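You operate a simulated robot arm through the tools that you are given. There is no shell and no other tool. Be economical: measure what you need, move in short steps, check, and stop when the job is done.

Carry out the task below with a simulated robot arm. There is one attempt and no reset: what you move stays moved.

## Task
Zero the caliper on the setting block.
Fine: close the jaw on the block, press the zero button, open the jaw again, block back.
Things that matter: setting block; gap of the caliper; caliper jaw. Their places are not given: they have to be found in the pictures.

Only the result counts: the job must be done as asked and must still hold three seconds after the hand-in. Knocking over, shifting, dropping, spilling or breaking anything else fails it.

## Robot
A 6-joint arm with a two-finger parallel gripper, fixed in place. Base frame: the origin is at the foot of the arm, x ahead of it, y to its left, z up; the work surface is at about z = 0. Lengths are in cm, angles in rad, forces in N, time in s.
With the tool pointing down near the work surface it reaches from about 14 to 58 cm from the base axis. Its first joint turns from -1.152 to 1.152 rad. Payload 2.1 kg.
The tool frame sits at the grasp point between the pads (the TCP): z along the fingers, y along the line on which they close. The tips reach 3 cm beyond it. The gripper opens to 9.4 cm. The fingers are 2.8 cm wide and 1 cm thick; the gripper's body (5 by 9.6 cm) begins 5.5 cm behind the TCP.
Orientation is that of the tool frame in the base frame, as a unit quaternion [w, x, y, z]. With the fingers straight down and closing along the base's y, the tool's x points along the base's -x, its y along +y and its z along -z.

## Interface
- The arm moves only by the tool servo_tool. Its argument "deltas" is a list of rows, each an object (a shift or turn left out is 0, a gripper value left out holds the last) with "slide": the shift along the tool's x, y, z in cm, a list of three; "turn": the turn, a rotation vector about the tool's x, y, z in rad, a list of three. In form: [{"slide": [tx, ty, tz], "turn": [wx, wy, wz]}, ...]. A call has 1 to 20 rows; each row shifts and turns the commanded pose from where the row before left it, along the tool's axes as they then stand. "hand" is the opening, from 0 (shut) to 1 (fully open), set as the call begins (left out, the last holds). Rows are played at 5 a second. More than 5 cm and 0.15 rad between two rows, or a gripper value outside its range, and nothing of the call is played. A pose out of reach is approached as far as the arm can. The call stops where the force on the tool passes 90 N (or 10 N more than at its start, if that is more) or the arm is blocked; 0.2 s more then pass. Each finger travels about 7.2 cm/s and halts on what it meets, pressing with about 35 N; the grip force reading is that of the motor and also rises with nothing between the fingers. The clock runs only during rows and for 0.2 s after the last one: add rows that do not move to give the fingers time. It gives the time, the measured TCP pose, the force on the tool (base axes), the opening and the grip force at its end, in the units of the frame above (readings bear some noise).
- Cameras (640 x 400 px; columns grow to the right, rows downward): "scene" is fixed at [4.01, -35.21, 51.42]; the picture's right is [0.84, -0.54, 0.00], its down [-0.21, -0.34, -0.92] and it looks along [0.49, 0.77, -0.40] (base axes); focal length 341 px, centre (320, 200). "wrist" rides on the gripper at [-3.7, 0, -5.8] in the tool frame; the picture's right is [0.00, -1.00, 0.00], its down [0.97, 0.00, -0.24] and it looks along [0.24, 0.00, 0.97] (tool axes); focal length 218 px, centre (320, 200).
- camera(camera): a new picture of that camera. No time passes.
- point_at(camera, pixels): for up to 12 pixels [column, row] of the newest picture of that camera ("zoom" is the newest enlarged one), the place [x, y, z] in the base frame of the surface seen there, good to about 0.3 cm, but the place of the scene camera against the robot may be out by one fixed shift of up to 2.5 cm in any direction. No time passes.
- close_up(camera, box): a new picture of the part [left, top, right, bottom] of that camera's present view, enlarged. No time passes.
- sign_off(): hands the job in; it is judged then, once.

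Go step by step. Measure first, check grasps and placings, and put right what went wrong. The budget is 80 turns and 38 pictures, counting those below and the enlarged ones. Unless the task says otherwise, let go and move clear before handing in, and close with one line.

The tools are called after "Emit:" as a command line: name --argument value ..., lists and objects as JSON in quotes. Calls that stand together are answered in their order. servo_tool: Moves the arm, as the interface text tells. Its arguments: {"type":"object","properties":{"deltas":{"type":"array","items":{"type":"object","properties":{"slide":{"type":"array","items":{"type":"number"}},"turn":{"type":"array","items":{"type":"number"}}}}},"hand":{"type":"number"}},"required":["deltas"]} The other tools are called the same way: camera (camera) takes a picture; point_at (camera, pixels) gives the place of the surface under pixels of a picture; close_up (camera, box) takes an enlarged picture of a part of a camera's view; sign_off () hands the job in.

At the start:

```text
time: 0.0
tcp_pos: [25.68, 13.25, 36.0]
ee_rot: [0.0, 0.0, 1.0, 0.002]
ft_force: [0.5, -0.8, 0.2]
gripper_width: 9.42
grip_force: 0.0
```

scene: 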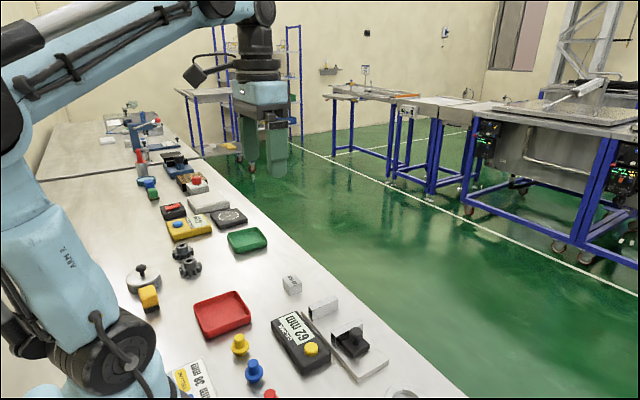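
wrist: 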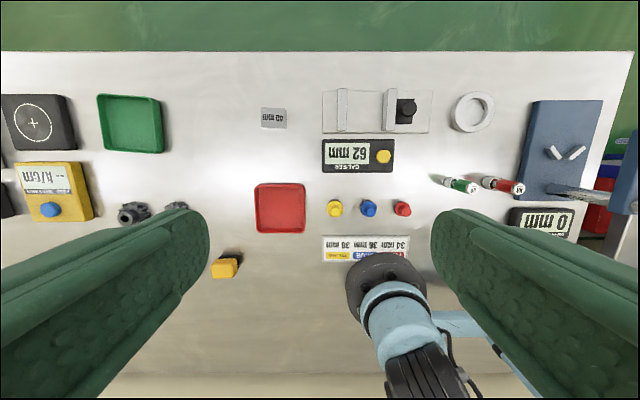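

The wrist view shows a caliper (rail 322-430, row 110) with a fixed jaw and a black-knobbed slider, a display with a yellow button at (383,156), and a "40 mm" block at (273,118). I'll enlarge both views.

Emit:
close_up --camera "wrist" --box '[240, 70, 500, 270]'

Emit:
close_up --camera "scene" --box '[170, 250, 430, 400]'

Emit:
point_at --camera "wrist" --pixels '[[264, 112], [284, 112], [273, 125], [343, 97], [343, 126], [390, 97], [390, 126], [406, 108], [383, 156], [360, 155], [325, 95], [430, 130]]'

```text
2.00 times, centred on (370, 170) of wrist
```

zoom: 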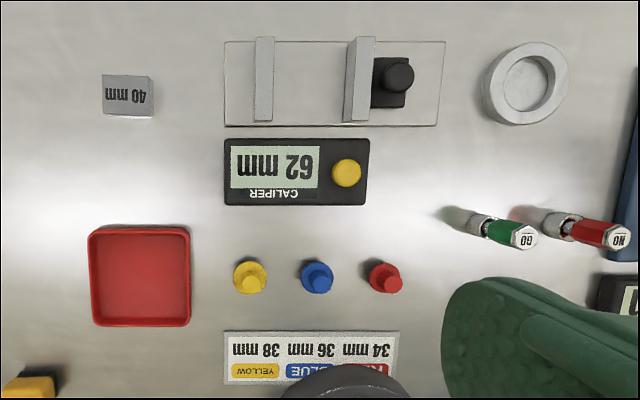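

```text
2.46 times, centred on (300, 325) of scene
```

zoom: 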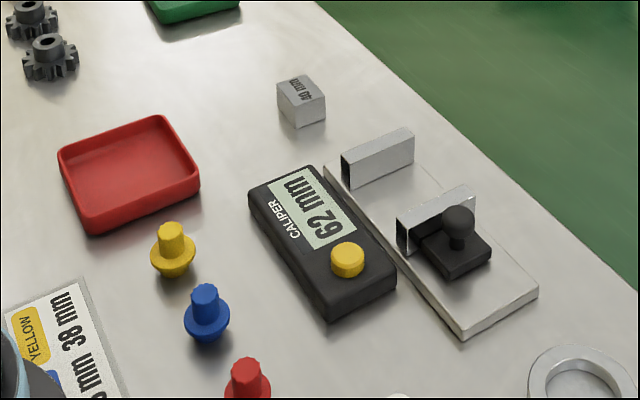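

```text
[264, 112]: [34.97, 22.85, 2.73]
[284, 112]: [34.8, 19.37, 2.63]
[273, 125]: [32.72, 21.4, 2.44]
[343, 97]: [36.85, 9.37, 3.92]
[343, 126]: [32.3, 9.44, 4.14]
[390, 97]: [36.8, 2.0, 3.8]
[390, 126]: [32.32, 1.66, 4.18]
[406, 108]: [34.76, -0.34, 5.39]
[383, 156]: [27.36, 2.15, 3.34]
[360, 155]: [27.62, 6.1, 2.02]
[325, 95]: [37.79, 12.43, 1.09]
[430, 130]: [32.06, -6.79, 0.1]
```

The block label face is about (33.9, 21.1) with top near z 2.6, and the jaws span y 2 to 9 at x 32–37. I'll turn the tool 90° so the fingers close along x, and go above the block.

Emit:
servo_tool --deltas '[{"turn": [0, 0, 0.1428]}, {"turn": [0, 0, 0.1428]}, {"turn": [0, 0, 0.1428]}, {"turn": [0, 0, 0.1428]}, {"turn": [0, 0, 0.1428]}, {"turn": [0, 0, 0.1428]}, {"turn": [0, 0, 0.1428]}, {"turn": [0, 0, 0.1428]}, {"turn": [0, 0, 0.1428]}, {"turn": [0, 0, 0.1428]}, {"turn": [0, 0, 0.1428]}, {"slide": [1.55, 1.6, 4]}, {"slide": [1.55, 1.6, 4]}, {"slide": [1.55, 1.6, 4]}, {"slide": [1.55, 1.6, 4]}, {"slide": [1.55, 1.6, 4]}, {}, {}]' --hand 1

Emit:
camera --camera "wrist"

```text
time: 3.8
tcp_pos: [33.59, 21.06, 16.05]
ee_rot: [0.0, 0.708, 0.707, 0.001]
ft_force: [-0.5, -0.3, 0.8]
gripper_width: 9.39
grip_force: 0.0
```

```text
33 pictures are left
```

wrist: 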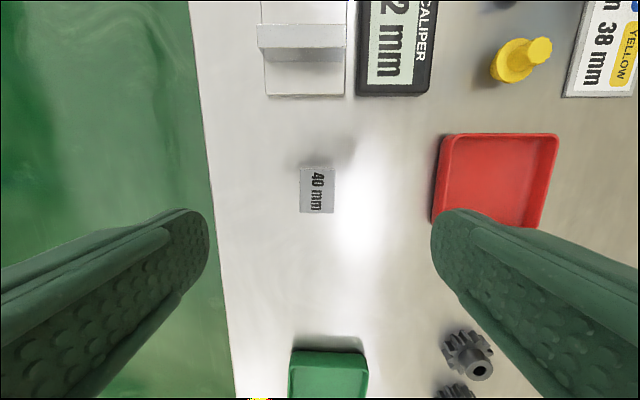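

The block spans about (300-336, 168-213), clear of neighbours. Measuring its corners.

Emit:
close_up --camera "wrist" --box '[280, 150, 360, 230]'

Emit:
point_at --camera "wrist" --pixels '[[302, 172], [334, 172], [302, 210], [334, 210], [318, 190], [345, 190], [318, 220]]'

```text
5.00 times, centred on (320, 190) of wrist
```

zoom: 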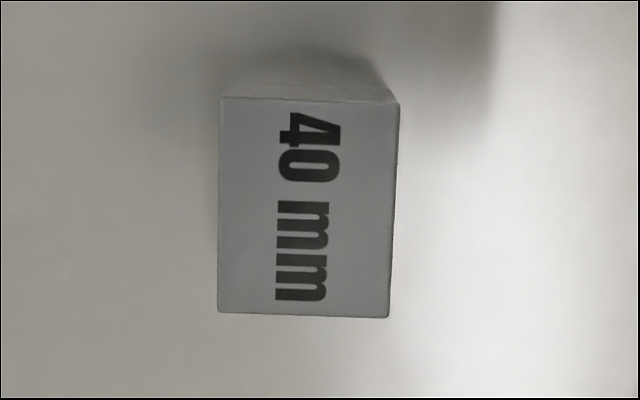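

```text
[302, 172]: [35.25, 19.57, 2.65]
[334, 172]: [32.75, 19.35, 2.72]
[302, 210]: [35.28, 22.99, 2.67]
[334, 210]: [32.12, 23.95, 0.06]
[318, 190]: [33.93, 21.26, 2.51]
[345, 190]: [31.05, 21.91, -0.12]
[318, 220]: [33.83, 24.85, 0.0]
```

The block's top centre is about (34.05, 21.27), 3.1 × 4.0 cm, top z 2.65, turned by roughly 0.03 rad. I'll descend with a matching turn.

Emit:
servo_tool --deltas '[{"slide": [0.21, 0.46, 0], "turn": [0, 0, 0.03]}, {"slide": [0, 0, 4]}, {"slide": [0, 0, 4]}, {"slide": [0, 0, 2.5]}, {"slide": [0, 0, 2]}, {}, {}]' --hand 0.62

Emit:
camera --camera "wrist"

```text
time: 5.4
tcp_pos: [33.91, 21.27, 3.58]
ee_rot: [-0.001, 0.718, 0.696, 0.001]
ft_force: [-0.5, 0.0, -0.4]
gripper_width: 5.81
grip_force: 0.1
```

```text
31 pictures are left
```

wrist: 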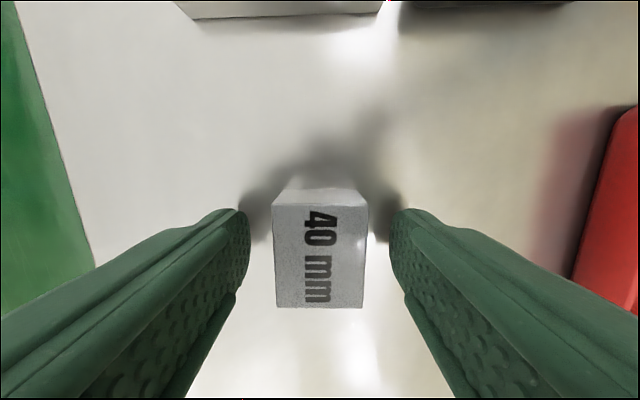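

The block sits centred between the fingers and square to them. Closing.

Emit:
servo_tool --deltas '[{}, {}, {}, {}]' --hand 0

Emit:
camera --camera "wrist"

```text
time: 6.4
tcp_pos: [33.89, 21.37, 3.59]
ee_rot: [-0.001, 0.717, 0.697, 0.001]
ft_force: [0.5, 0.1, -0.4]
gripper_width: 3.14
grip_force: 35.1
```

```text
30 pictures are left
```

wrist: 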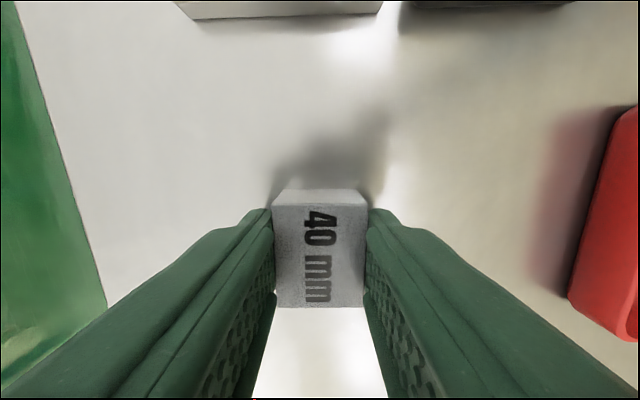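

Grasp is firm at 3.14 cm (return pose: 33.9, 21.3, 3.58). I'll lift, square up and move near the caliper to look.

Emit:
servo_tool --deltas '[{"slide": [0, 0, -2]}, {"slide": [0, 0, -4]}, {"slide": [0, 0, -4.5]}, {"turn": [0, 0, -0.03]}, {"slide": [-4.5, 0.3, 0]}, {"slide": [-4.5, 0.3, 0]}, {}, {}]'

Emit:
camera --camera "wrist"

```text
time: 8.2
tcp_pos: [34.65, 12.25, 14.08]
ee_rot: [0.0, 0.707, 0.707, 0.001]
ft_force: [-0.4, -0.2, 0.1]
gripper_width: 0.0
grip_force: 33.3
```

```text
29 pictures are left
```

wrist: 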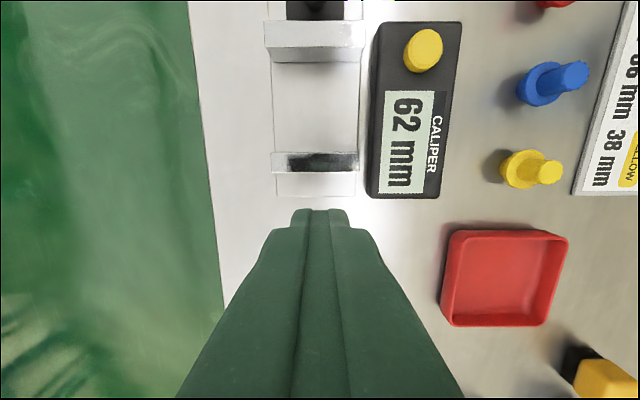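

The gripper has shut to 0: the block slipped out. I'll look for it.

Emit:
camera --camera "scene"

Emit:
servo_tool --deltas '[{"slide": [4.5, -0.3, 0]}, {"slide": [4.5, -0.3, 0]}, {}]' --hand 0.62

Emit:
camera --camera "wrist"

```text
28 pictures are left
```

scene: 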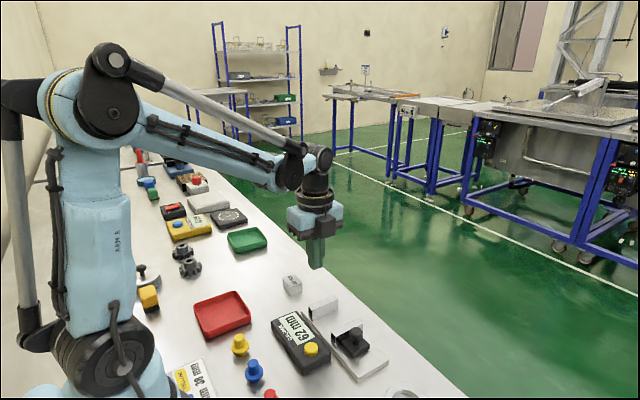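

```text
time: 9.0
tcp_pos: [33.91, 21.26, 14.1]
ee_rot: [0.0, 0.707, 0.707, 0.001]
ft_force: [0.3, 0.1, -0.3]
gripper_width: 5.85
grip_force: 0.1
```

```text
27 pictures are left
```

wrist: 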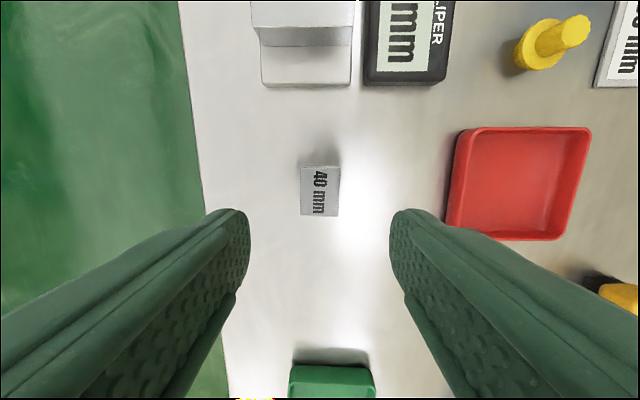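

The block is still standing where it was; it slipped at the quick lift. I'll regrip lower and lift slowly, after measuring it again.

Emit:
close_up --camera "wrist" --box '[280, 150, 360, 230]'

Emit:
point_at --camera "wrist" --pixels '[[304, 170], [336, 170], [304, 211], [335, 211], [320, 190]]'

```text
5.00 times, centred on (320, 190) of wrist
```

zoom: 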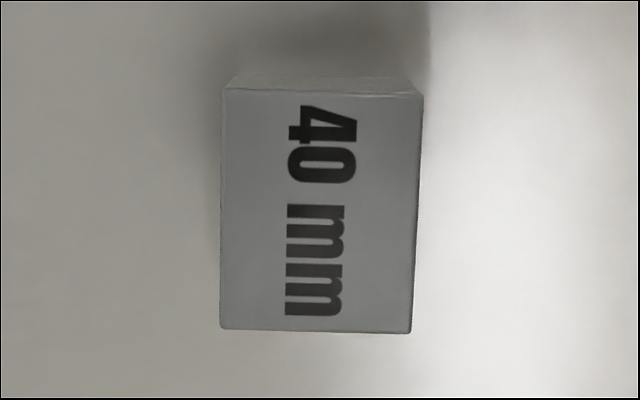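

```text
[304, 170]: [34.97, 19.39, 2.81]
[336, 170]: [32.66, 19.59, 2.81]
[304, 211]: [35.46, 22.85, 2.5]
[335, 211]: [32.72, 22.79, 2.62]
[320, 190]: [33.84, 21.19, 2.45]
```

Same pose as before (centre ≈ 33.9, 21.25, yaw ≈ 0.03). Descending to z 3.2, closing with more settling time, then a 1 cm slow lift.

Emit:
servo_tool --deltas '[{"slide": [0, 0, 0], "turn": [0, 0, 0.03]}, {"slide": [0, 0, 4]}, {"slide": [0, 0, 4]}, {"slide": [0, 0, 2]}, {"slide": [0, 0, 0.9]}, {}, {}]' --hand 0.62

Emit:
servo_tool --deltas '[{}, {}, {}, {}, {}, {}]' --hand 0

Emit:
servo_tool --deltas '[{"slide": [0, 0, -0.1]}, {"slide": [0, 0, -0.15]}, {"slide": [0, 0, -0.2]}, {"slide": [0, 0, -0.2]}, {"slide": [0, 0, -0.2]}, {"slide": [0, 0, -0.15]}, {}]'

Emit:
camera --camera "wrist"

```text
time: 10.6
tcp_pos: [33.97, 21.37, 3.14]
ee_rot: [0.0, 0.718, 0.696, 0.001]
ft_force: [-0.5, 0.1, -0.5]
gripper_width: 5.84
grip_force: 0.0
```

```text
time: 12.0
tcp_pos: [34.14, 21.45, 3.14]
ee_rot: [-0.001, 0.718, 0.696, 0.001]
ft_force: [-0.6, -0.1, 0.1]
gripper_width: 3.14
grip_force: 35.0
```

```text
time: 13.6
tcp_pos: [33.99, 21.32, 4.08]
ee_rot: [0.0, 0.717, 0.697, 0.001]
ft_force: [-0.1, 0.3, -2.7]
gripper_width: 3.15
grip_force: 35.0
```

```text
25 pictures are left
```

wrist: 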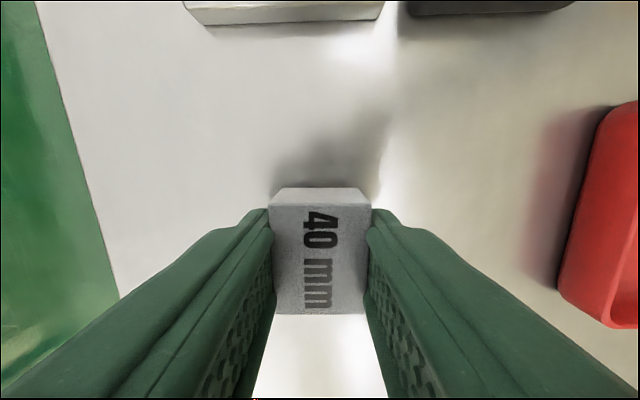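

Held this time: the force shows -2.7 N of weight and the opening is 3.15. Continuing the lift gently, then squaring up.

Emit:
servo_tool --deltas '[{"slide": [0, 0, -0.3]}, {"slide": [0, 0, -0.5]}, {"slide": [0, 0, -0.7]}, {"slide": [0, 0, -0.9]}, {"slide": [0, 0, -1]}, {"slide": [0, 0, -1]}, {"slide": [0, 0, -1]}, {"slide": [0, 0, -1]}, {"slide": [0, 0, -1]}, {"slide": [0, 0, -0.7]}, {"slide": [0, 0, -0.4]}, {"turn": [0, 0, -0.03]}, {}]'

Emit:
servo_tool --deltas '[{"slide": [-0.4, 0, 0]}, {"slide": [-0.8, 0, 0]}, {"slide": [-1, 0, 0]}, {"slide": [-1, 0, 0]}, {"slide": [-1, 0, 0]}, {"slide": [-1, 0, 0]}, {"slide": [-0.8, 0, 0]}, {"slide": [-0.4, 0, 0]}, {}]'

Emit:
camera --camera "wrist"

```text
time: 16.4
tcp_pos: [34.04, 21.26, 12.52]
ee_rot: [-0.001, 0.707, 0.708, 0.001]
ft_force: [-0.6, -0.3, -3.7]
gripper_width: 3.15
grip_force: 34.3
```

```text
time: 18.4
tcp_pos: [33.99, 14.96, 12.69]
ee_rot: [-0.001, 0.707, 0.708, 0.001]
ft_force: [-0.1, -0.2, -2.8]
gripper_width: 3.13
grip_force: 35.5
```

```text
24 pictures are left
```

wrist: 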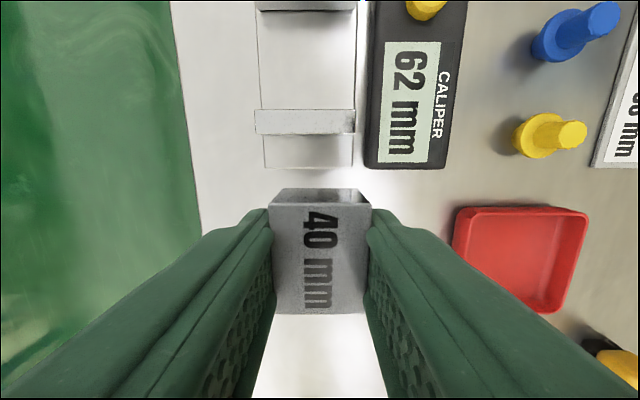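

Measuring the fixed jaw (255-355, row 120), rail and moving jaw from here.

Emit:
point_at --camera "wrist" --pixels '[[258, 112], [352, 112], [258, 60], [352, 60], [262, 5], [350, 4], [300, 80], [300, 150], [267, 160], [350, 160], [305, 113], [372, 100]]'

Emit:
close_up --camera "wrist" --box '[230, 0, 390, 190]'

```text
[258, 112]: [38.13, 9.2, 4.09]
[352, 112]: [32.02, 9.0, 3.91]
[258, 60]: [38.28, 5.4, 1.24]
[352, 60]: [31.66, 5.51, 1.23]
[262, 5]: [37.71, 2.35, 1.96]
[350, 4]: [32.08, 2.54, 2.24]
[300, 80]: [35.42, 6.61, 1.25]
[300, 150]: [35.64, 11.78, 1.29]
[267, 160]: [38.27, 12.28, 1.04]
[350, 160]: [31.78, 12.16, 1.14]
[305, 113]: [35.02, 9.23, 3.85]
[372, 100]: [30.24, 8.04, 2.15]
```

```text
2.11 times, centred on (310, 95) of wrist
```

zoom: 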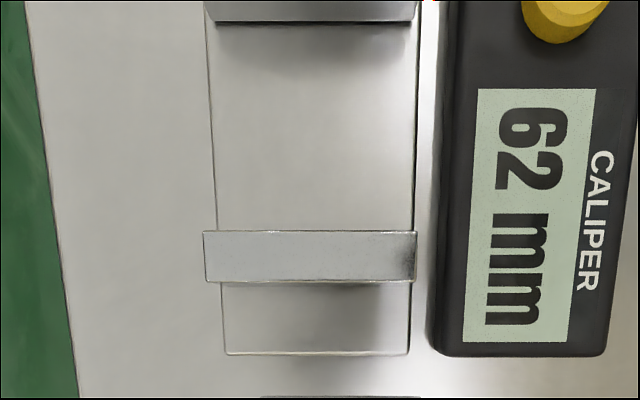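

The jaws span x 32.0–38.1, with the fixed inner face at y≈8.9, moving face at y≈2.6 and rail top z≈1.2. I'll bring the block to (35.0, 6.4) above the gap and start down.

Emit:
servo_tool --deltas '[{"slide": [-0.4, 0.1, 0]}, {"slide": [-0.8, 0.1, 0]}, {"slide": [-1, 0.1, 0]}, {"slide": [-1, 0.1, 0]}, {"slide": [-1, 0.1, 0]}, {"slide": [-1, 0.1, 0]}, {"slide": [-1, 0.1, 0]}, {"slide": [-1, 0.1, 0]}, {"slide": [-0.8, 0.1, 0]}, {"slide": [-0.4, 0.1, 0]}, {"slide": [0, 0, 0.5]}, {"slide": [0, 0, 1]}, {"slide": [0, 0, 1]}, {"slide": [0, 0, 1]}, {"slide": [0, 0, 0.5]}, {}, {}]'

Emit:
camera --camera "wrist"

Emit:
close_up --camera "scene" --box '[260, 230, 440, 390]'

```text
time: 22.0
tcp_pos: [35.03, 6.55, 8.62]
ee_rot: [-0.001, 0.707, 0.708, 0.0]
ft_force: [0.2, 0.3, -1.9]
gripper_width: 3.15
grip_force: 34.7
```

```text
22 pictures are left
```

wrist: 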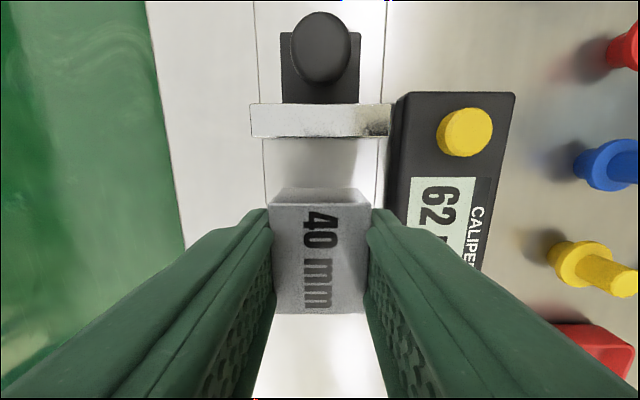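

```text
2.50 times, centred on (350, 310) of scene
```

zoom: 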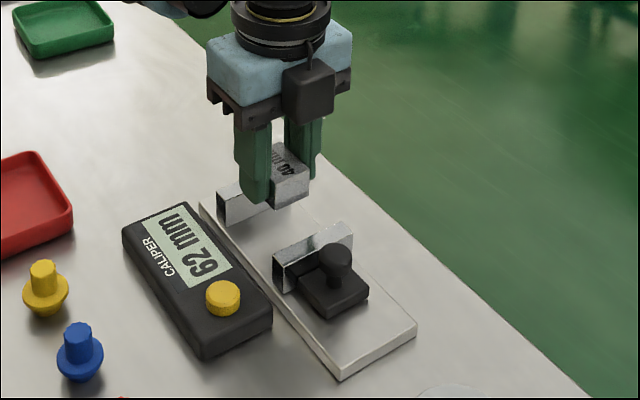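

The block hovers between the jaws. Measuring the jaw, block and knob positions before lowering.

Emit:
point_at --camera "wrist" --pixels '[[320, 107], [320, 130], [300, 208], [340, 208], [320, 250], [320, 45], [320, 80], [466, 132], [253, 120], [384, 108], [286, 95], [354, 95]]'

```text
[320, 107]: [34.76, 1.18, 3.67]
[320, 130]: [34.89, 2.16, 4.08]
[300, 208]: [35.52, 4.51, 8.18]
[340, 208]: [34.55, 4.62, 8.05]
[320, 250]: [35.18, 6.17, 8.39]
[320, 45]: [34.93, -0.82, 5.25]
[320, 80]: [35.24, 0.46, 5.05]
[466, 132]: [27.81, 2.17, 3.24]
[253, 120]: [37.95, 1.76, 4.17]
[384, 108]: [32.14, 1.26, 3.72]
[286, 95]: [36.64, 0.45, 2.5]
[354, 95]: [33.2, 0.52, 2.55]
```

Block spans y 4.4–8.4 and the gap runs about 2.5–8.8, so it fits. Lowering slowly to just above the rail (z ≈ 4.35).

Emit:
servo_tool --deltas '[{"slide": [-0.1, 0, 0.4]}, {"slide": [0, 0, 0.7]}, {"slide": [0, 0, 0.8]}, {"slide": [0, 0, 0.8]}, {"slide": [0, 0, 0.7]}, {"slide": [0, 0, 0.4]}, {"slide": [0, 0, 0.25]}, {"slide": [0, 0, 0.15]}, {"slide": [0, 0, 0.1]}, {}, {}]'

Emit:
camera --camera "wrist"

```text
time: 24.4
tcp_pos: [34.98, 6.52, 4.24]
ee_rot: [0.0, 0.707, 0.707, 0.0]
ft_force: [0.0, -2.3, 17.3]
gripper_width: 3.14
grip_force: 35.4
```

```text
20 pictures are left
```

wrist: 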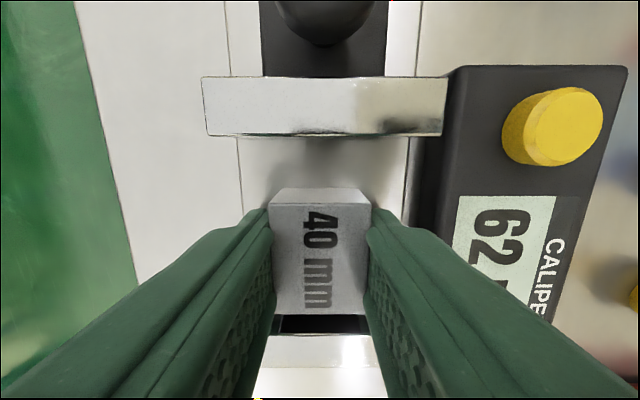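

Contact with the rail (17 N) and the block sits between the jaws with small gaps. Releasing with a modest opening and rising.

Emit:
servo_tool --deltas '[{"slide": [0, 0, -0.08]}, {}]'

Emit:
servo_tool --deltas '[{}, {}, {}, {"slide": [0, 0, -0.5]}, {"slide": [0, 0, -1]}, {"slide": [0, 0, -2]}, {"slide": [0, 0, -2.5]}, {}]' --hand 0.47

Emit:
camera --camera "wrist"

```text
time: 25.0
tcp_pos: [35.1, 6.52, 4.33]
ee_rot: [-0.001, 0.708, 0.707, 0.001]
ft_force: [-0.2, 0.2, -2.2]
gripper_width: 3.15
grip_force: 34.6
```

```text
time: 26.8
tcp_pos: [34.93, 6.28, 10.33]
ee_rot: [-0.001, 0.707, 0.707, 0.0]
ft_force: [-0.5, 0.3, 0.1]
gripper_width: 4.43
grip_force: 0.1
```

```text
19 pictures are left
```

wrist: 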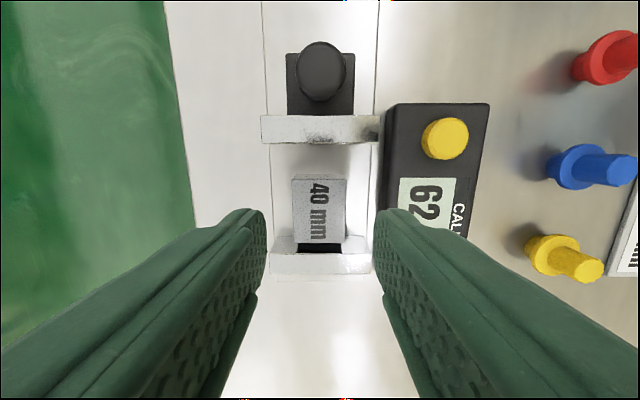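

The block stands square in the gap. Moving over the knob (about 34.95, -0.4, top z ≈5.2), then measure.

Emit:
servo_tool --deltas '[{"slide": [-2, 0, 0]}, {"slide": [-3, 0, 0]}, {"slide": [-1.95, 0, 0]}, {}, {}]'

Emit:
camera --camera "wrist"

Emit:
point_at --camera "wrist" --pixels '[[320, 190], [320, 205], [320, 220], [305, 205], [335, 205], [320, 235], [320, 250], [320, 265]]'

```text
time: 28.0
tcp_pos: [35.06, -0.5, 10.44]
ee_rot: [0.0, 0.707, 0.707, 0.002]
ft_force: [-0.3, 0.4, 0.0]
gripper_width: 4.43
grip_force: 0.1
```

```text
18 pictures are left
```

wrist: 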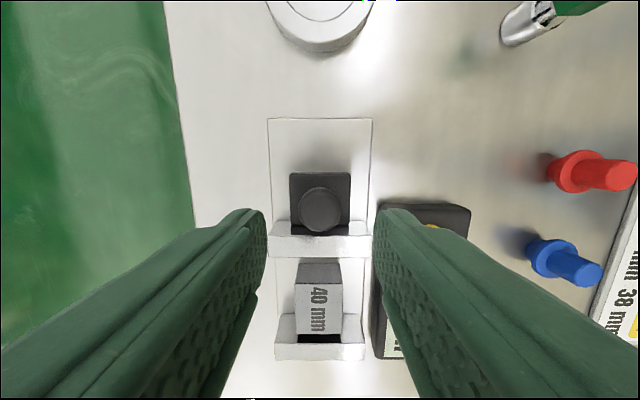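

```text
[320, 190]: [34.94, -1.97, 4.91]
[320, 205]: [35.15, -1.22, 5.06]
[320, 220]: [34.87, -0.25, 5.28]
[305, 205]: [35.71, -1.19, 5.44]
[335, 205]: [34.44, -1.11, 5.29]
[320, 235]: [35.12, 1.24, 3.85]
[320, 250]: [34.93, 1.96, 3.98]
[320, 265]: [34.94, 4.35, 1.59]
```

The knob centre is about (35.0, -0.95). I'll shift 0.4 cm, descend so the tips are at z≈3.2, and close on it.

Emit:
servo_tool --deltas '[{"slide": [-0.4, 0, 0]}, {"slide": [0, 0, 2]}, {"slide": [0, 0, 1.5]}, {"slide": [0, 0, 0.7]}, {}]'

Emit:
servo_tool --deltas '[{}, {}, {}, {}, {}]' --hand 0

Emit:
camera --camera "wrist"

```text
time: 29.2
tcp_pos: [35.07, -1.07, 6.08]
ee_rot: [-0.001, 0.707, 0.707, 0.001]
ft_force: [0.5, 0.6, -0.3]
gripper_width: 4.43
grip_force: 0.0
```

```text
time: 30.4
tcp_pos: [34.93, -1.0, 6.16]
ee_rot: [-0.001, 0.707, 0.707, 0.001]
ft_force: [3.5, 0.5, -8.6]
gripper_width: 2.31
grip_force: 44.9
```

```text
17 pictures are left
```

wrist: 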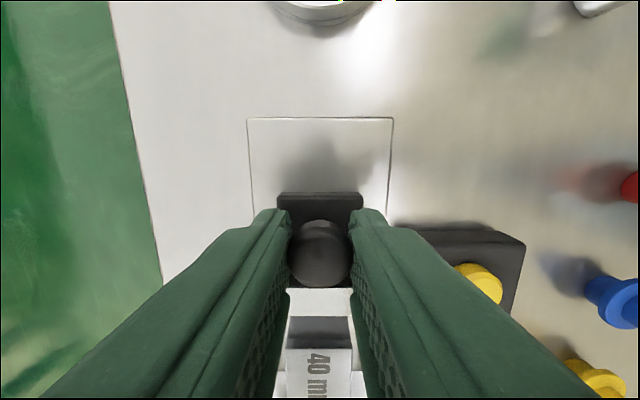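

Knob gripped at 2.31 cm. Sliding the jaw towards +y in small steps.

Emit:
servo_tool --deltas '[{"slide": [0.15, 0, 0]}, {"slide": [0.2, 0, 0]}, {"slide": [0.2, 0, 0]}, {"slide": [0.2, 0, 0]}, {"slide": [0.2, 0, 0]}, {"slide": [0.2, 0, 0]}, {"slide": [0.2, 0, 0]}, {}]'

Emit:
camera --camera "wrist"

```text
time: 32.2
tcp_pos: [35.01, 0.33, 6.08]
ee_rot: [-0.001, 0.707, 0.707, 0.0]
ft_force: [-15.6, 0.5, -32.0]
gripper_width: 2.31
grip_force: 45.0
```

```text
16 pictures are left
```

wrist: 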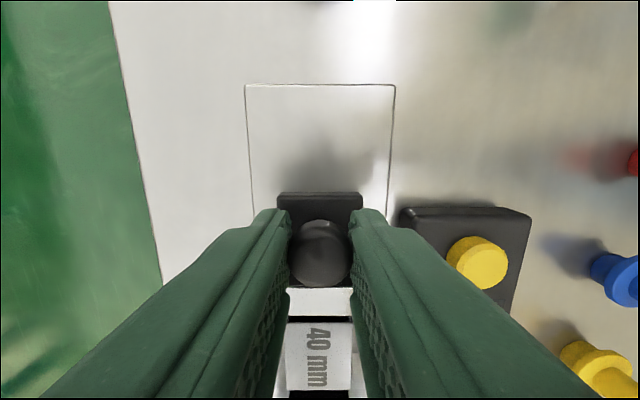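

The slider follows; side loads are growing (x -16, z -32 N), so I'll relax those with small corrections and keep closing.

Emit:
servo_tool --deltas '[{"slide": [0, -0.06, 0.1]}, {"slide": [0.15, 0, 0]}, {"slide": [0.15, 0, 0]}, {"slide": [0.15, 0, 0]}, {}]'

```text
time: 33.4
tcp_pos: [34.9, 0.83, 6.05]
ee_rot: [-0.001, 0.707, 0.707, 0.001]
ft_force: [-9.3, -1.4, 32.9]
gripper_width: 2.31
grip_force: 45.3
```

Still free in y (-1.4 N). Raising by 0.05 and continuing.

Emit:
servo_tool --deltas '[{"slide": [0, -0.02, -0.05]}, {"slide": [0.1, 0, 0]}, {"slide": [0.1, 0, 0]}, {}]'

Emit:
camera --camera "wrist"

```text
time: 34.4
tcp_pos: [35.01, 1.01, 6.07]
ee_rot: [0.0, 0.707, 0.707, 0.0]
ft_force: [-2.7, -1.5, -32.5]
gripper_width: 2.33
grip_force: 44.8
```

```text
15 pictures are left
```

wrist: 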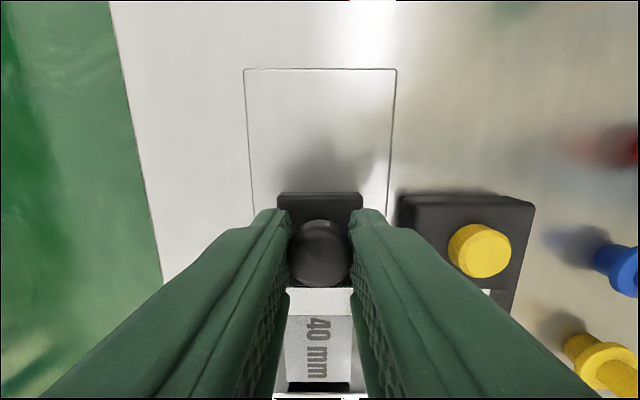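

The jaw now touches the block and a small gap remains behind it (row ~387). Continuing by small steps.

Emit:
servo_tool --deltas '[{"slide": [0, 0, 0.025]}, {"slide": [0.07, 0, 0]}, {"slide": [0.07, 0, 0]}, {}]'

```text
time: 35.4
tcp_pos: [34.96, 1.25, 6.13]
ee_rot: [-0.001, 0.707, 0.707, 0.0]
ft_force: [-7.2, -1.6, 22.6]
gripper_width: 2.33
grip_force: 44.8
```

Emit:
servo_tool --deltas '[{"slide": [0.05, 0, -0.01]}, {"slide": [0.05, 0, 0]}, {}]'

Emit:
camera --camera "wrist"

```text
time: 36.2
tcp_pos: [34.94, 1.27, 6.11]
ee_rot: [0.0, 0.707, 0.707, 0.0]
ft_force: [-7.9, -1.2, 32.9]
gripper_width: 2.33
grip_force: 45.2
```

```text
14 pictures are left
```

wrist: 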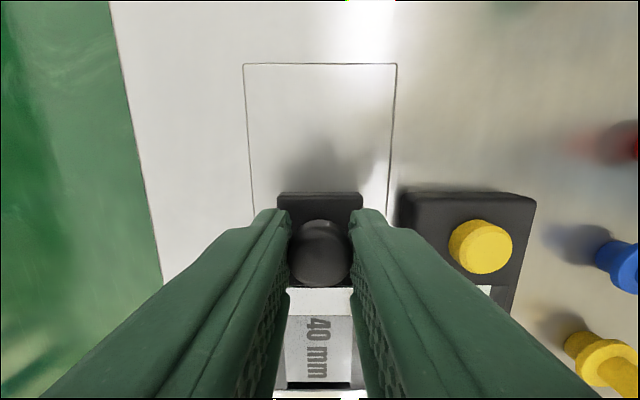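

A thin dark gap still shows at row 386. Keep pushing.

Emit:
servo_tool --deltas '[{"slide": [0.05, 0, -0.015]}, {"slide": [0.05, 0, 0]}, {}]'

Emit:
servo_tool --deltas '[{"slide": [0.05, 0, 0]}, {"slide": [0.05, 0, 0]}, {}]'

Emit:
servo_tool --deltas '[{"slide": [0.05, 0, 0]}, {}]'

```text
time: 37.0
tcp_pos: [34.92, 1.39, 6.11]
ee_rot: [-0.001, 0.707, 0.707, 0.001]
ft_force: [-5.2, -2.1, 33.4]
gripper_width: 2.32
grip_force: 44.6
```

```text
time: 37.8
tcp_pos: [34.98, 1.62, 6.08]
ee_rot: [-0.001, 0.707, 0.707, 0.0]
ft_force: [-3.0, -1.9, 11.8]
gripper_width: 2.36
grip_force: 45.1
```

```text
time: 38.4
tcp_pos: [34.95, 1.53, 6.03]
ee_rot: [0.0, 0.707, 0.708, 0.0]
ft_force: [-3.4, -5.9, 11.7]
gripper_width: 2.28
grip_force: 45.3
```

Force in y is starting to rise (-5.9 N). Checking the picture.

Emit:
servo_tool --deltas '[{"slide": [0.05, 0, 0]}, {}]'

Emit:
camera --camera "wrist"

```text
time: 39.0
tcp_pos: [35.01, 1.54, 6.24]
ee_rot: [0.0, 0.708, 0.706, -0.001]
ft_force: [-1.5, -13.6, -7.5]
gripper_width: 2.32
grip_force: 45.4
```

```text
13 pictures are left
```

wrist: 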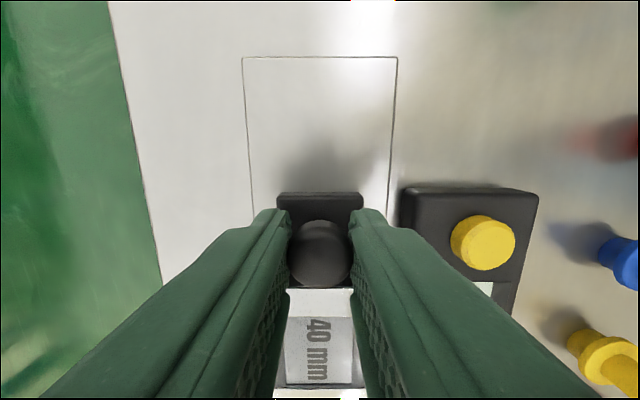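

The block is nipped between both jaws (y force -13.6 N, gap gone). Releasing the knob and rising to see the display.

Emit:
servo_tool --deltas '[{}, {}, {"slide": [0, 0, -1]}, {"slide": [0, 0, -2]}, {"slide": [0, 0, -3]}, {"slide": [0, -3, 0]}, {"slide": [0, -3, 0]}, {}, {}]' --hand 0.45

Emit:
camera --camera "wrist"

Emit:
point_at --camera "wrist" --pixels '[[320, 210]]'

```text
time: 41.0
tcp_pos: [29.05, 1.57, 12.24]
ee_rot: [-0.001, 0.707, 0.707, 0.0]
ft_force: [-0.1, -0.4, -0.5]
gripper_width: 4.23
grip_force: 0.0
```

```text
12 pictures are left
```

wrist: 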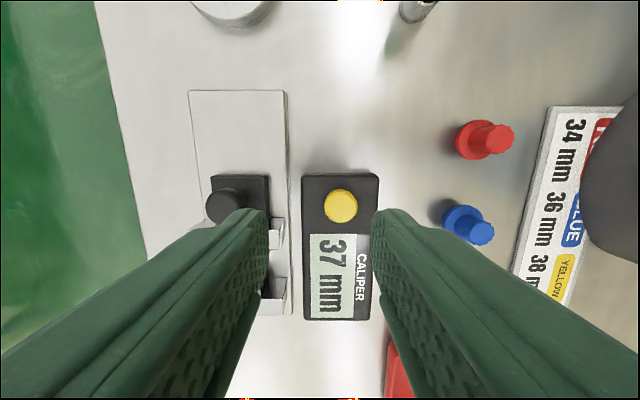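

```text
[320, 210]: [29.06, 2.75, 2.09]
```

The display reads 37 mm with the 40 mm block in it — the offset to be set right. I'll check the jaw contact by zoom and measure the button at (340,205).

Emit:
point_at --camera "wrist" --pixels '[[340, 200], [328, 202], [353, 202], [340, 190], [340, 215]]'

Emit:
close_up --camera "scene" --box '[260, 260, 440, 390]'

```text
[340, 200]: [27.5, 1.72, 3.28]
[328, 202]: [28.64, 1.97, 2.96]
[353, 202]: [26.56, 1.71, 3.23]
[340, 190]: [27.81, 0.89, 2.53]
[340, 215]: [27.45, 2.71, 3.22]
```

```text
3.08 times, centred on (350, 325) of scene
```

zoom: 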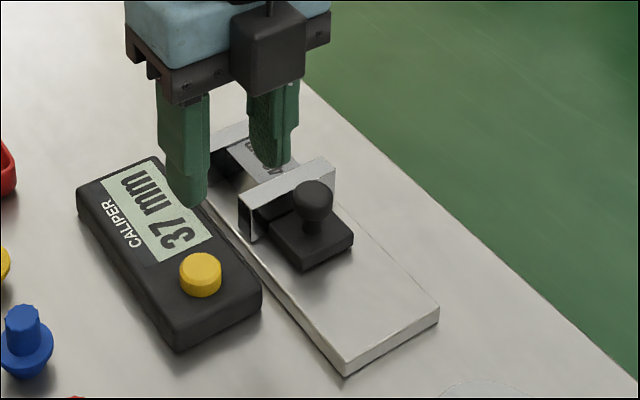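

Contact is fine in the zoom. Button centre ≈ (27.6, 1.9), top z 3.3. Shutting the fingers above it and coming down to just over it.

Emit:
servo_tool --deltas '[{"slide": [0.3, -1.45, 0]}, {}, {}, {"slide": [0, 0, 2.5]}, {"slide": [0, 0, 2.5]}, {"slide": [0, 0, 0.6]}, {}]' --hand 0

Emit:
servo_tool --deltas '[{"slide": [0, 0, 0.15]}, {"slide": [0, 0, 0.15]}, {}]'

```text
time: 42.6
tcp_pos: [27.56, 1.89, 6.49]
ee_rot: [0.0, 0.707, 0.707, 0.001]
ft_force: [-0.2, -0.1, 0.7]
gripper_width: 0.0
grip_force: 33.4
```

```text
time: 43.4
tcp_pos: [27.53, 1.73, 6.24]
ee_rot: [-0.001, 0.706, 0.708, 0.0]
ft_force: [-0.2, -0.1, -0.1]
gripper_width: 0.0
grip_force: 33.0
```

Emit:
servo_tool --deltas '[{"slide": [0, 0, 0.08]}, {"slide": [0, 0, 0.08]}, {}]'

Emit:
close_up --camera "scene" --box '[260, 260, 440, 390]'

```text
time: 44.2
tcp_pos: [27.61, 1.8, 6.04]
ee_rot: [0.0, 0.706, 0.708, 0.0]
ft_force: [1.0, 0.2, 0.6]
gripper_width: 0.0
grip_force: 32.9
```

```text
3.08 times, centred on (350, 325) of scene
```

zoom: 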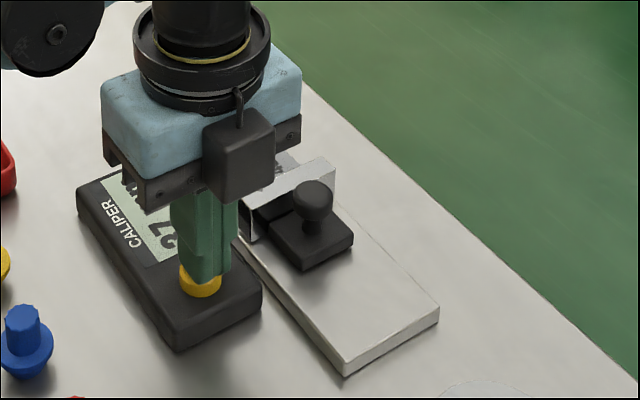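

The tip is right over the button, but no force yet. Pressing further in small steps.

Emit:
servo_tool --deltas '[{"slide": [0, 0, 0.08]}, {"slide": [0, 0, 0.08]}, {}]'

Emit:
servo_tool --deltas '[{"slide": [0, 0, 0.08]}, {"slide": [0, 0, 0.05]}, {}, {}]'

```text
time: 45.0
tcp_pos: [27.49, 1.87, 5.88]
ee_rot: [0.0, 0.707, 0.707, 0.001]
ft_force: [-0.1, -0.3, 1.1]
gripper_width: 0.0
grip_force: 33.2
```

```text
time: 46.0
tcp_pos: [27.56, 1.86, 5.83]
ee_rot: [0.0, 0.707, 0.707, 0.0]
ft_force: [-0.7, -0.1, 1.2]
gripper_width: 0.0
grip_force: 32.8
```

Emit:
servo_tool --deltas '[{"slide": [0, 0, 0.08]}, {"slide": [0, 0, 0.07]}, {}]'

Emit:
close_up --camera "scene" --box '[270, 290, 360, 370]'

```text
time: 46.8
tcp_pos: [27.49, 1.88, 5.62]
ee_rot: [-0.001, 0.707, 0.707, 0.001]
ft_force: [1.5, 0.1, 2.9]
gripper_width: 0.0
grip_force: 32.6
```

```text
5.00 times, centred on (315, 330) of scene
```

zoom: 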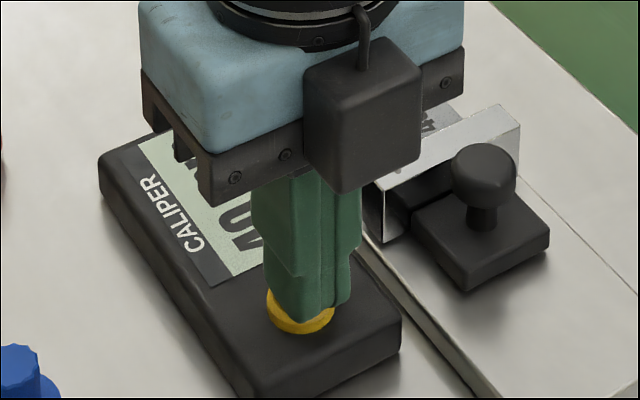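

The display now ends in "0" (looks like 40): the press took. Rising and moving over the knob (34.95, 1.54) with fingers part open, checking the display on the way.

Emit:
servo_tool --deltas '[{"slide": [0, 0, -1]}, {"slide": [0, 0, -2.5]}, {"slide": [0, 0, -3]}, {"slide": [0, 2.4, 0]}, {"slide": [0, 2.5, 0]}, {"slide": [-0.3, 2.5, 0]}, {}, {}]'

Emit:
servo_tool --deltas '[{}, {}, {}]' --hand 0.47

Emit:
close_up --camera "scene" --box '[260, 260, 440, 390]'

```text
time: 48.6
tcp_pos: [35.07, 1.62, 12.08]
ee_rot: [0.0, 0.707, 0.708, 0.001]
ft_force: [-0.6, 0.0, 0.8]
gripper_width: 0.0
grip_force: 32.8
```

```text
time: 49.4
tcp_pos: [35.08, 1.62, 12.07]
ee_rot: [0.0, 0.707, 0.707, 0.0]
ft_force: [-0.8, 0.1, 0.1]
gripper_width: 4.43
grip_force: 0.1
```

```text
3.08 times, centred on (350, 325) of scene
```

zoom: 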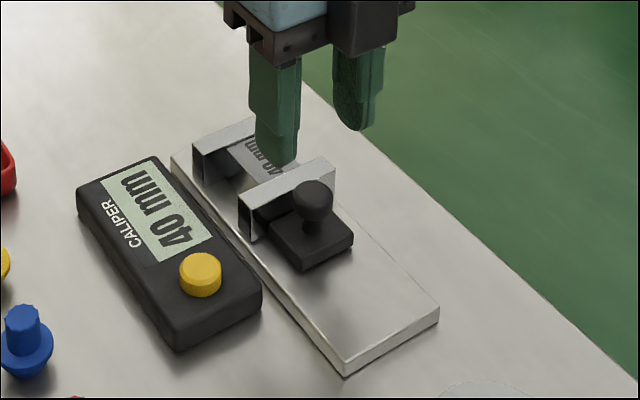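

Display reads 40 mm. Now gripping the knob again.

Emit:
servo_tool --deltas '[{"slide": [-0.06, -0.08, 2]}, {"slide": [0, 0, 2]}, {"slide": [0, 0, 1.3]}, {"slide": [0, 0, 0.6]}, {}]'

Emit:
servo_tool --deltas '[{}, {}, {}, {}, {}]' --hand 0

Emit:
servo_tool --deltas '[{"slide": [-0.1, 0, 0]}, {"slide": [-0.15, 0, 0]}, {"slide": [-0.2, 0, 0]}, {"slide": [-0.2, 0, 0]}, {}]'

```text
time: 50.6
tcp_pos: [34.96, 1.43, 6.27]
ee_rot: [-0.001, 0.707, 0.707, 0.001]
ft_force: [-0.8, 0.4, 0.6]
gripper_width: 4.42
grip_force: 0.1
```

```text
time: 51.8
tcp_pos: [35.07, 1.49, 6.17]
ee_rot: [0.001, 0.707, 0.707, 0.003]
ft_force: [19.6, 0.0, -8.9]
gripper_width: 2.31
grip_force: 45.0
```

```text
time: 53.0
tcp_pos: [34.94, 0.83, 6.16]
ee_rot: [0.002, 0.707, 0.708, 0.003]
ft_force: [24.1, -0.4, -32.6]
gripper_width: 2.32
grip_force: 45.5
```

The jaw moves back freely. Relaxing the side load and continuing to about the original opening.

Emit:
servo_tool --deltas '[{"slide": [-0.1, 0.08, 0.03]}, {"slide": [-0.2, 0, 0]}, {"slide": [-0.2, 0, 0]}, {"slide": [-0.2, 0, 0]}, {"slide": [-0.2, 0, 0]}, {"slide": [-0.2, 0, 0]}, {"slide": [-0.2, 0, 0]}, {"slide": [-0.2, 0, 0]}, {"slide": [-0.2, 0, 0]}, {"slide": [-0.15, 0, 0]}, {}]'

Emit:
servo_tool --deltas '[{}, {}, {}, {"slide": [0, 0, -1]}, {"slide": [0, 0, -2]}, {"slide": [0, 0, -3]}, {}]' --hand 0.47

Emit:
servo_tool --deltas '[{"slide": [2.5, 0, 0]}, {"slide": [2.5, 0, 0]}, {"slide": [2.5, 0, 0]}, {}, {}]'

Emit:
camera --camera "wrist"

Emit:
point_at --camera "wrist" --pixels '[[320, 170], [320, 200], [320, 230], [305, 210], [335, 210]]'

```text
time: 55.4
tcp_pos: [34.98, -0.94, 6.24]
ee_rot: [0.0, 0.707, 0.707, 0.001]
ft_force: [8.3, -0.1, -14.4]
gripper_width: 2.3
grip_force: 45.2
```

```text
time: 57.0
tcp_pos: [34.95, -0.95, 12.29]
ee_rot: [-0.001, 0.707, 0.707, 0.0]
ft_force: [-0.4, -0.8, 0.0]
gripper_width: 4.42
grip_force: 0.0
```

```text
time: 58.2
tcp_pos: [35.24, 6.46, 12.3]
ee_rot: [0.0, 0.707, 0.707, 0.001]
ft_force: [-0.6, 0.0, -0.1]
gripper_width: 4.41
grip_force: 0.1
```

```text
7 pictures are left
```

wrist: 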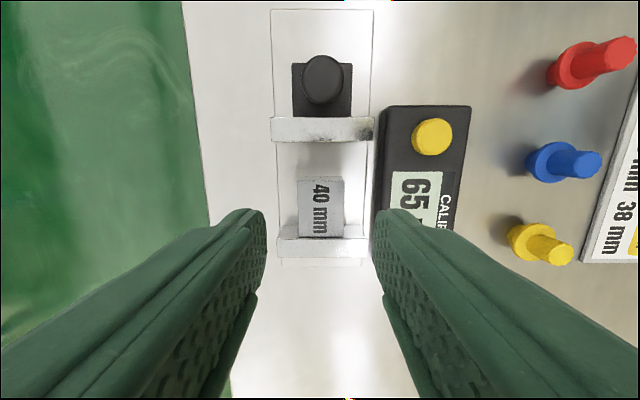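

```text
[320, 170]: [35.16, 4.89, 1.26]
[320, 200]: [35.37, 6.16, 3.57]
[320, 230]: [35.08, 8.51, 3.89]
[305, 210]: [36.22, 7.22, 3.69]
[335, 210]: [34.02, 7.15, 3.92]
```

The jaw is open again (65 mm on the zeroed scale) and the block stands at about (35.1, 6.85). Going down to grip it.

Emit:
servo_tool --deltas '[{"slide": [0.4, 0, 0]}, {"slide": [0, 0, 3]}, {"slide": [0, 0, 2.5]}, {"slide": [0, 0, 1.5]}, {"slide": [0, 0, 0.9]}, {}, {}]' --hand 0.47

Emit:
servo_tool --deltas '[{}, {}, {}, {}, {}, {}]' --hand 0

Emit:
camera --camera "wrist"

```text
time: 59.8
tcp_pos: [34.89, 6.98, 4.11]
ee_rot: [-0.001, 0.707, 0.707, 0.001]
ft_force: [-0.1, -1.7, 1.0]
gripper_width: 4.43
grip_force: 0.0
```

```text
time: 61.2
tcp_pos: [34.92, 6.94, 4.33]
ee_rot: [-0.001, 0.708, 0.707, 0.0]
ft_force: [-1.8, -0.5, 60.0]
gripper_width: 3.16
grip_force: 35.7
```

```text
6 pictures are left
```

wrist: 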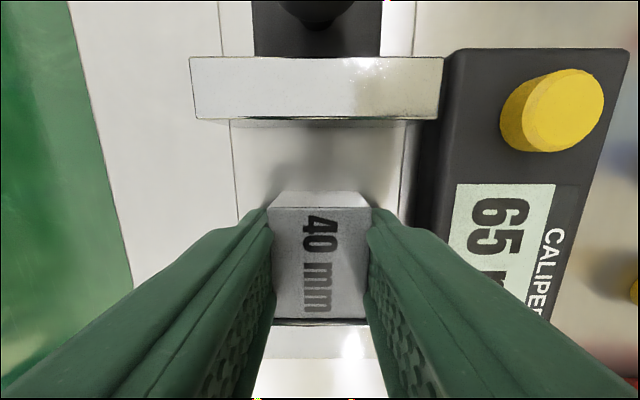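

The block is gripped (3.16), with the tips pressing on the rail (60 N), so I'll ease up slowly, step off the fixed jaw a little and lift gently.

Emit:
servo_tool --deltas '[{"slide": [0, 0, -0.1]}, {"slide": [0, 0, -0.1]}, {"slide": [0, 0, -0.15]}, {"slide": [-0.15, 0, -0.1]}, {"slide": [0, 0, -0.2]}, {"slide": [0, 0, -0.2]}, {"slide": [0, 0, -0.2]}, {}]'

Emit:
servo_tool --deltas '[{"slide": [0, 0, -0.3]}, {"slide": [0, 0, -0.5]}, {"slide": [0, 0, -0.7]}, {"slide": [0, 0, -0.9]}, {"slide": [0, 0, -1]}, {"slide": [0, 0, -1]}, {"slide": [0, 0, -1]}, {"slide": [0, 0, -1]}, {"slide": [0, 0, -0.6]}, {"slide": [0, 0, -0.3]}, {}]'

```text
time: 63.0
tcp_pos: [34.97, 6.77, 5.31]
ee_rot: [-0.001, 0.707, 0.707, 0.0]
ft_force: [-0.8, 0.9, -2.4]
gripper_width: 3.17
grip_force: 35.1
```

```text
time: 65.4
tcp_pos: [34.93, 6.87, 12.65]
ee_rot: [-0.001, 0.707, 0.707, 0.001]
ft_force: [0.2, 0.3, -2.1]
gripper_width: 3.15
grip_force: 35.0
```

Held (−2.1 N, width 3.15). Carrying it back over its original spot.

Emit:
servo_tool --deltas '[{"slide": [0.4, -0.07, 0]}, {"slide": [0.8, -0.07, 0]}, {"slide": [1.1, -0.07, 0]}, {"slide": [1.1, -0.07, 0]}, {"slide": [1.1, -0.07, 0]}, {"slide": [1.1, -0.07, 0]}, {"slide": [1.1, -0.07, 0]}, {"slide": [1.1, -0.07, 0]}, {"slide": [1.1, -0.07, 0]}, {"slide": [1.1, -0.07, 0]}, {"slide": [1.1, -0.07, 0]}, {"slide": [1.1, -0.07, 0]}, {"slide": [1.1, -0.07, 0]}, {"slide": [0.7, -0.05, 0]}, {"slide": [0.35, 0, 0], "turn": [0, 0, 0.03]}, {}, {}]'

Emit:
servo_tool --deltas '[{"slide": [0, 0, 0.5]}, {"slide": [0, 0, 1]}, {"slide": [0, 0, 1]}, {"slide": [0, 0, 1]}, {"slide": [0, 0, 1]}, {"slide": [0, 0, 1]}, {"slide": [0, 0, 1]}, {"slide": [0, 0, 1]}, {"slide": [0, 0, 0.6]}, {}, {}]'

```text
time: 69.0
tcp_pos: [34.08, 21.12, 12.74]
ee_rot: [0.001, 0.718, 0.697, 0.0]
ft_force: [-0.7, -0.3, -2.6]
gripper_width: 3.15
grip_force: 35.0
```

```text
time: 71.4
tcp_pos: [34.04, 21.06, 4.48]
ee_rot: [0.0, 0.718, 0.696, 0.001]
ft_force: [0.8, -0.3, -2.7]
gripper_width: 3.15
grip_force: 34.9
```

At (34.05, 21.1, 4.5). Lowering the last centimetre to the table.

Emit:
servo_tool --deltas '[{"slide": [0.05, -0.03, 0.4]}, {"slide": [0, 0, 0.3]}, {"slide": [0, 0, 0.2]}, {"slide": [0, 0, 0.15]}, {"slide": [0, 0, 0.08]}, {}, {}]'

Emit:
servo_tool --deltas '[{"slide": [0, 0, 0.05]}, {"slide": [0, 0, 0.05]}, {}]'

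```text
time: 73.0
tcp_pos: [33.98, 21.17, 3.45]
ee_rot: [-0.002, 0.717, 0.697, 0.001]
ft_force: [0.2, 0.2, -2.6]
gripper_width: 3.15
grip_force: 35.1
```

```text
time: 73.8
tcp_pos: [33.95, 21.25, 3.34]
ee_rot: [0.0, 0.717, 0.697, 0.0]
ft_force: [-0.3, 0.8, -1.8]
gripper_width: 3.16
grip_force: 35.2
```

Emit:
servo_tool --deltas '[{"slide": [0, 0, 0.05]}, {"slide": [0, 0, 0.05]}, {}]'

Emit:
servo_tool --deltas '[{"slide": [0, 0, 0.04]}, {"slide": [0, 0, 0.04]}, {}]'

```text
time: 74.6
tcp_pos: [33.95, 21.29, 3.28]
ee_rot: [-0.001, 0.717, 0.697, 0.001]
ft_force: [0.0, -1.2, -2.6]
gripper_width: 3.16
grip_force: 34.5
```

```text
time: 75.4
tcp_pos: [33.99, 21.15, 3.19]
ee_rot: [-0.001, 0.717, 0.697, 0.001]
ft_force: [0.6, -0.7, -2.2]
gripper_width: 3.16
grip_force: 35.1
```

Emit:
servo_tool --deltas '[{"slide": [0, 0, 0.04]}, {"slide": [0, 0, 0.04]}, {}]'

Emit:
servo_tool --deltas '[{"slide": [0, 0, 0.03]}, {}]'

```text
time: 76.2
tcp_pos: [33.99, 21.15, 3.11]
ee_rot: [-0.001, 0.718, 0.696, 0.0]
ft_force: [0.1, 0.0, 20.7]
gripper_width: 3.17
grip_force: 35.0
```

```text
time: 76.8
tcp_pos: [33.86, 21.14, 3.01]
ee_rot: [0.001, 0.717, 0.697, 0.002]
ft_force: [2.4, -4.3, 47.0]
gripper_width: 3.15
grip_force: 34.6
```

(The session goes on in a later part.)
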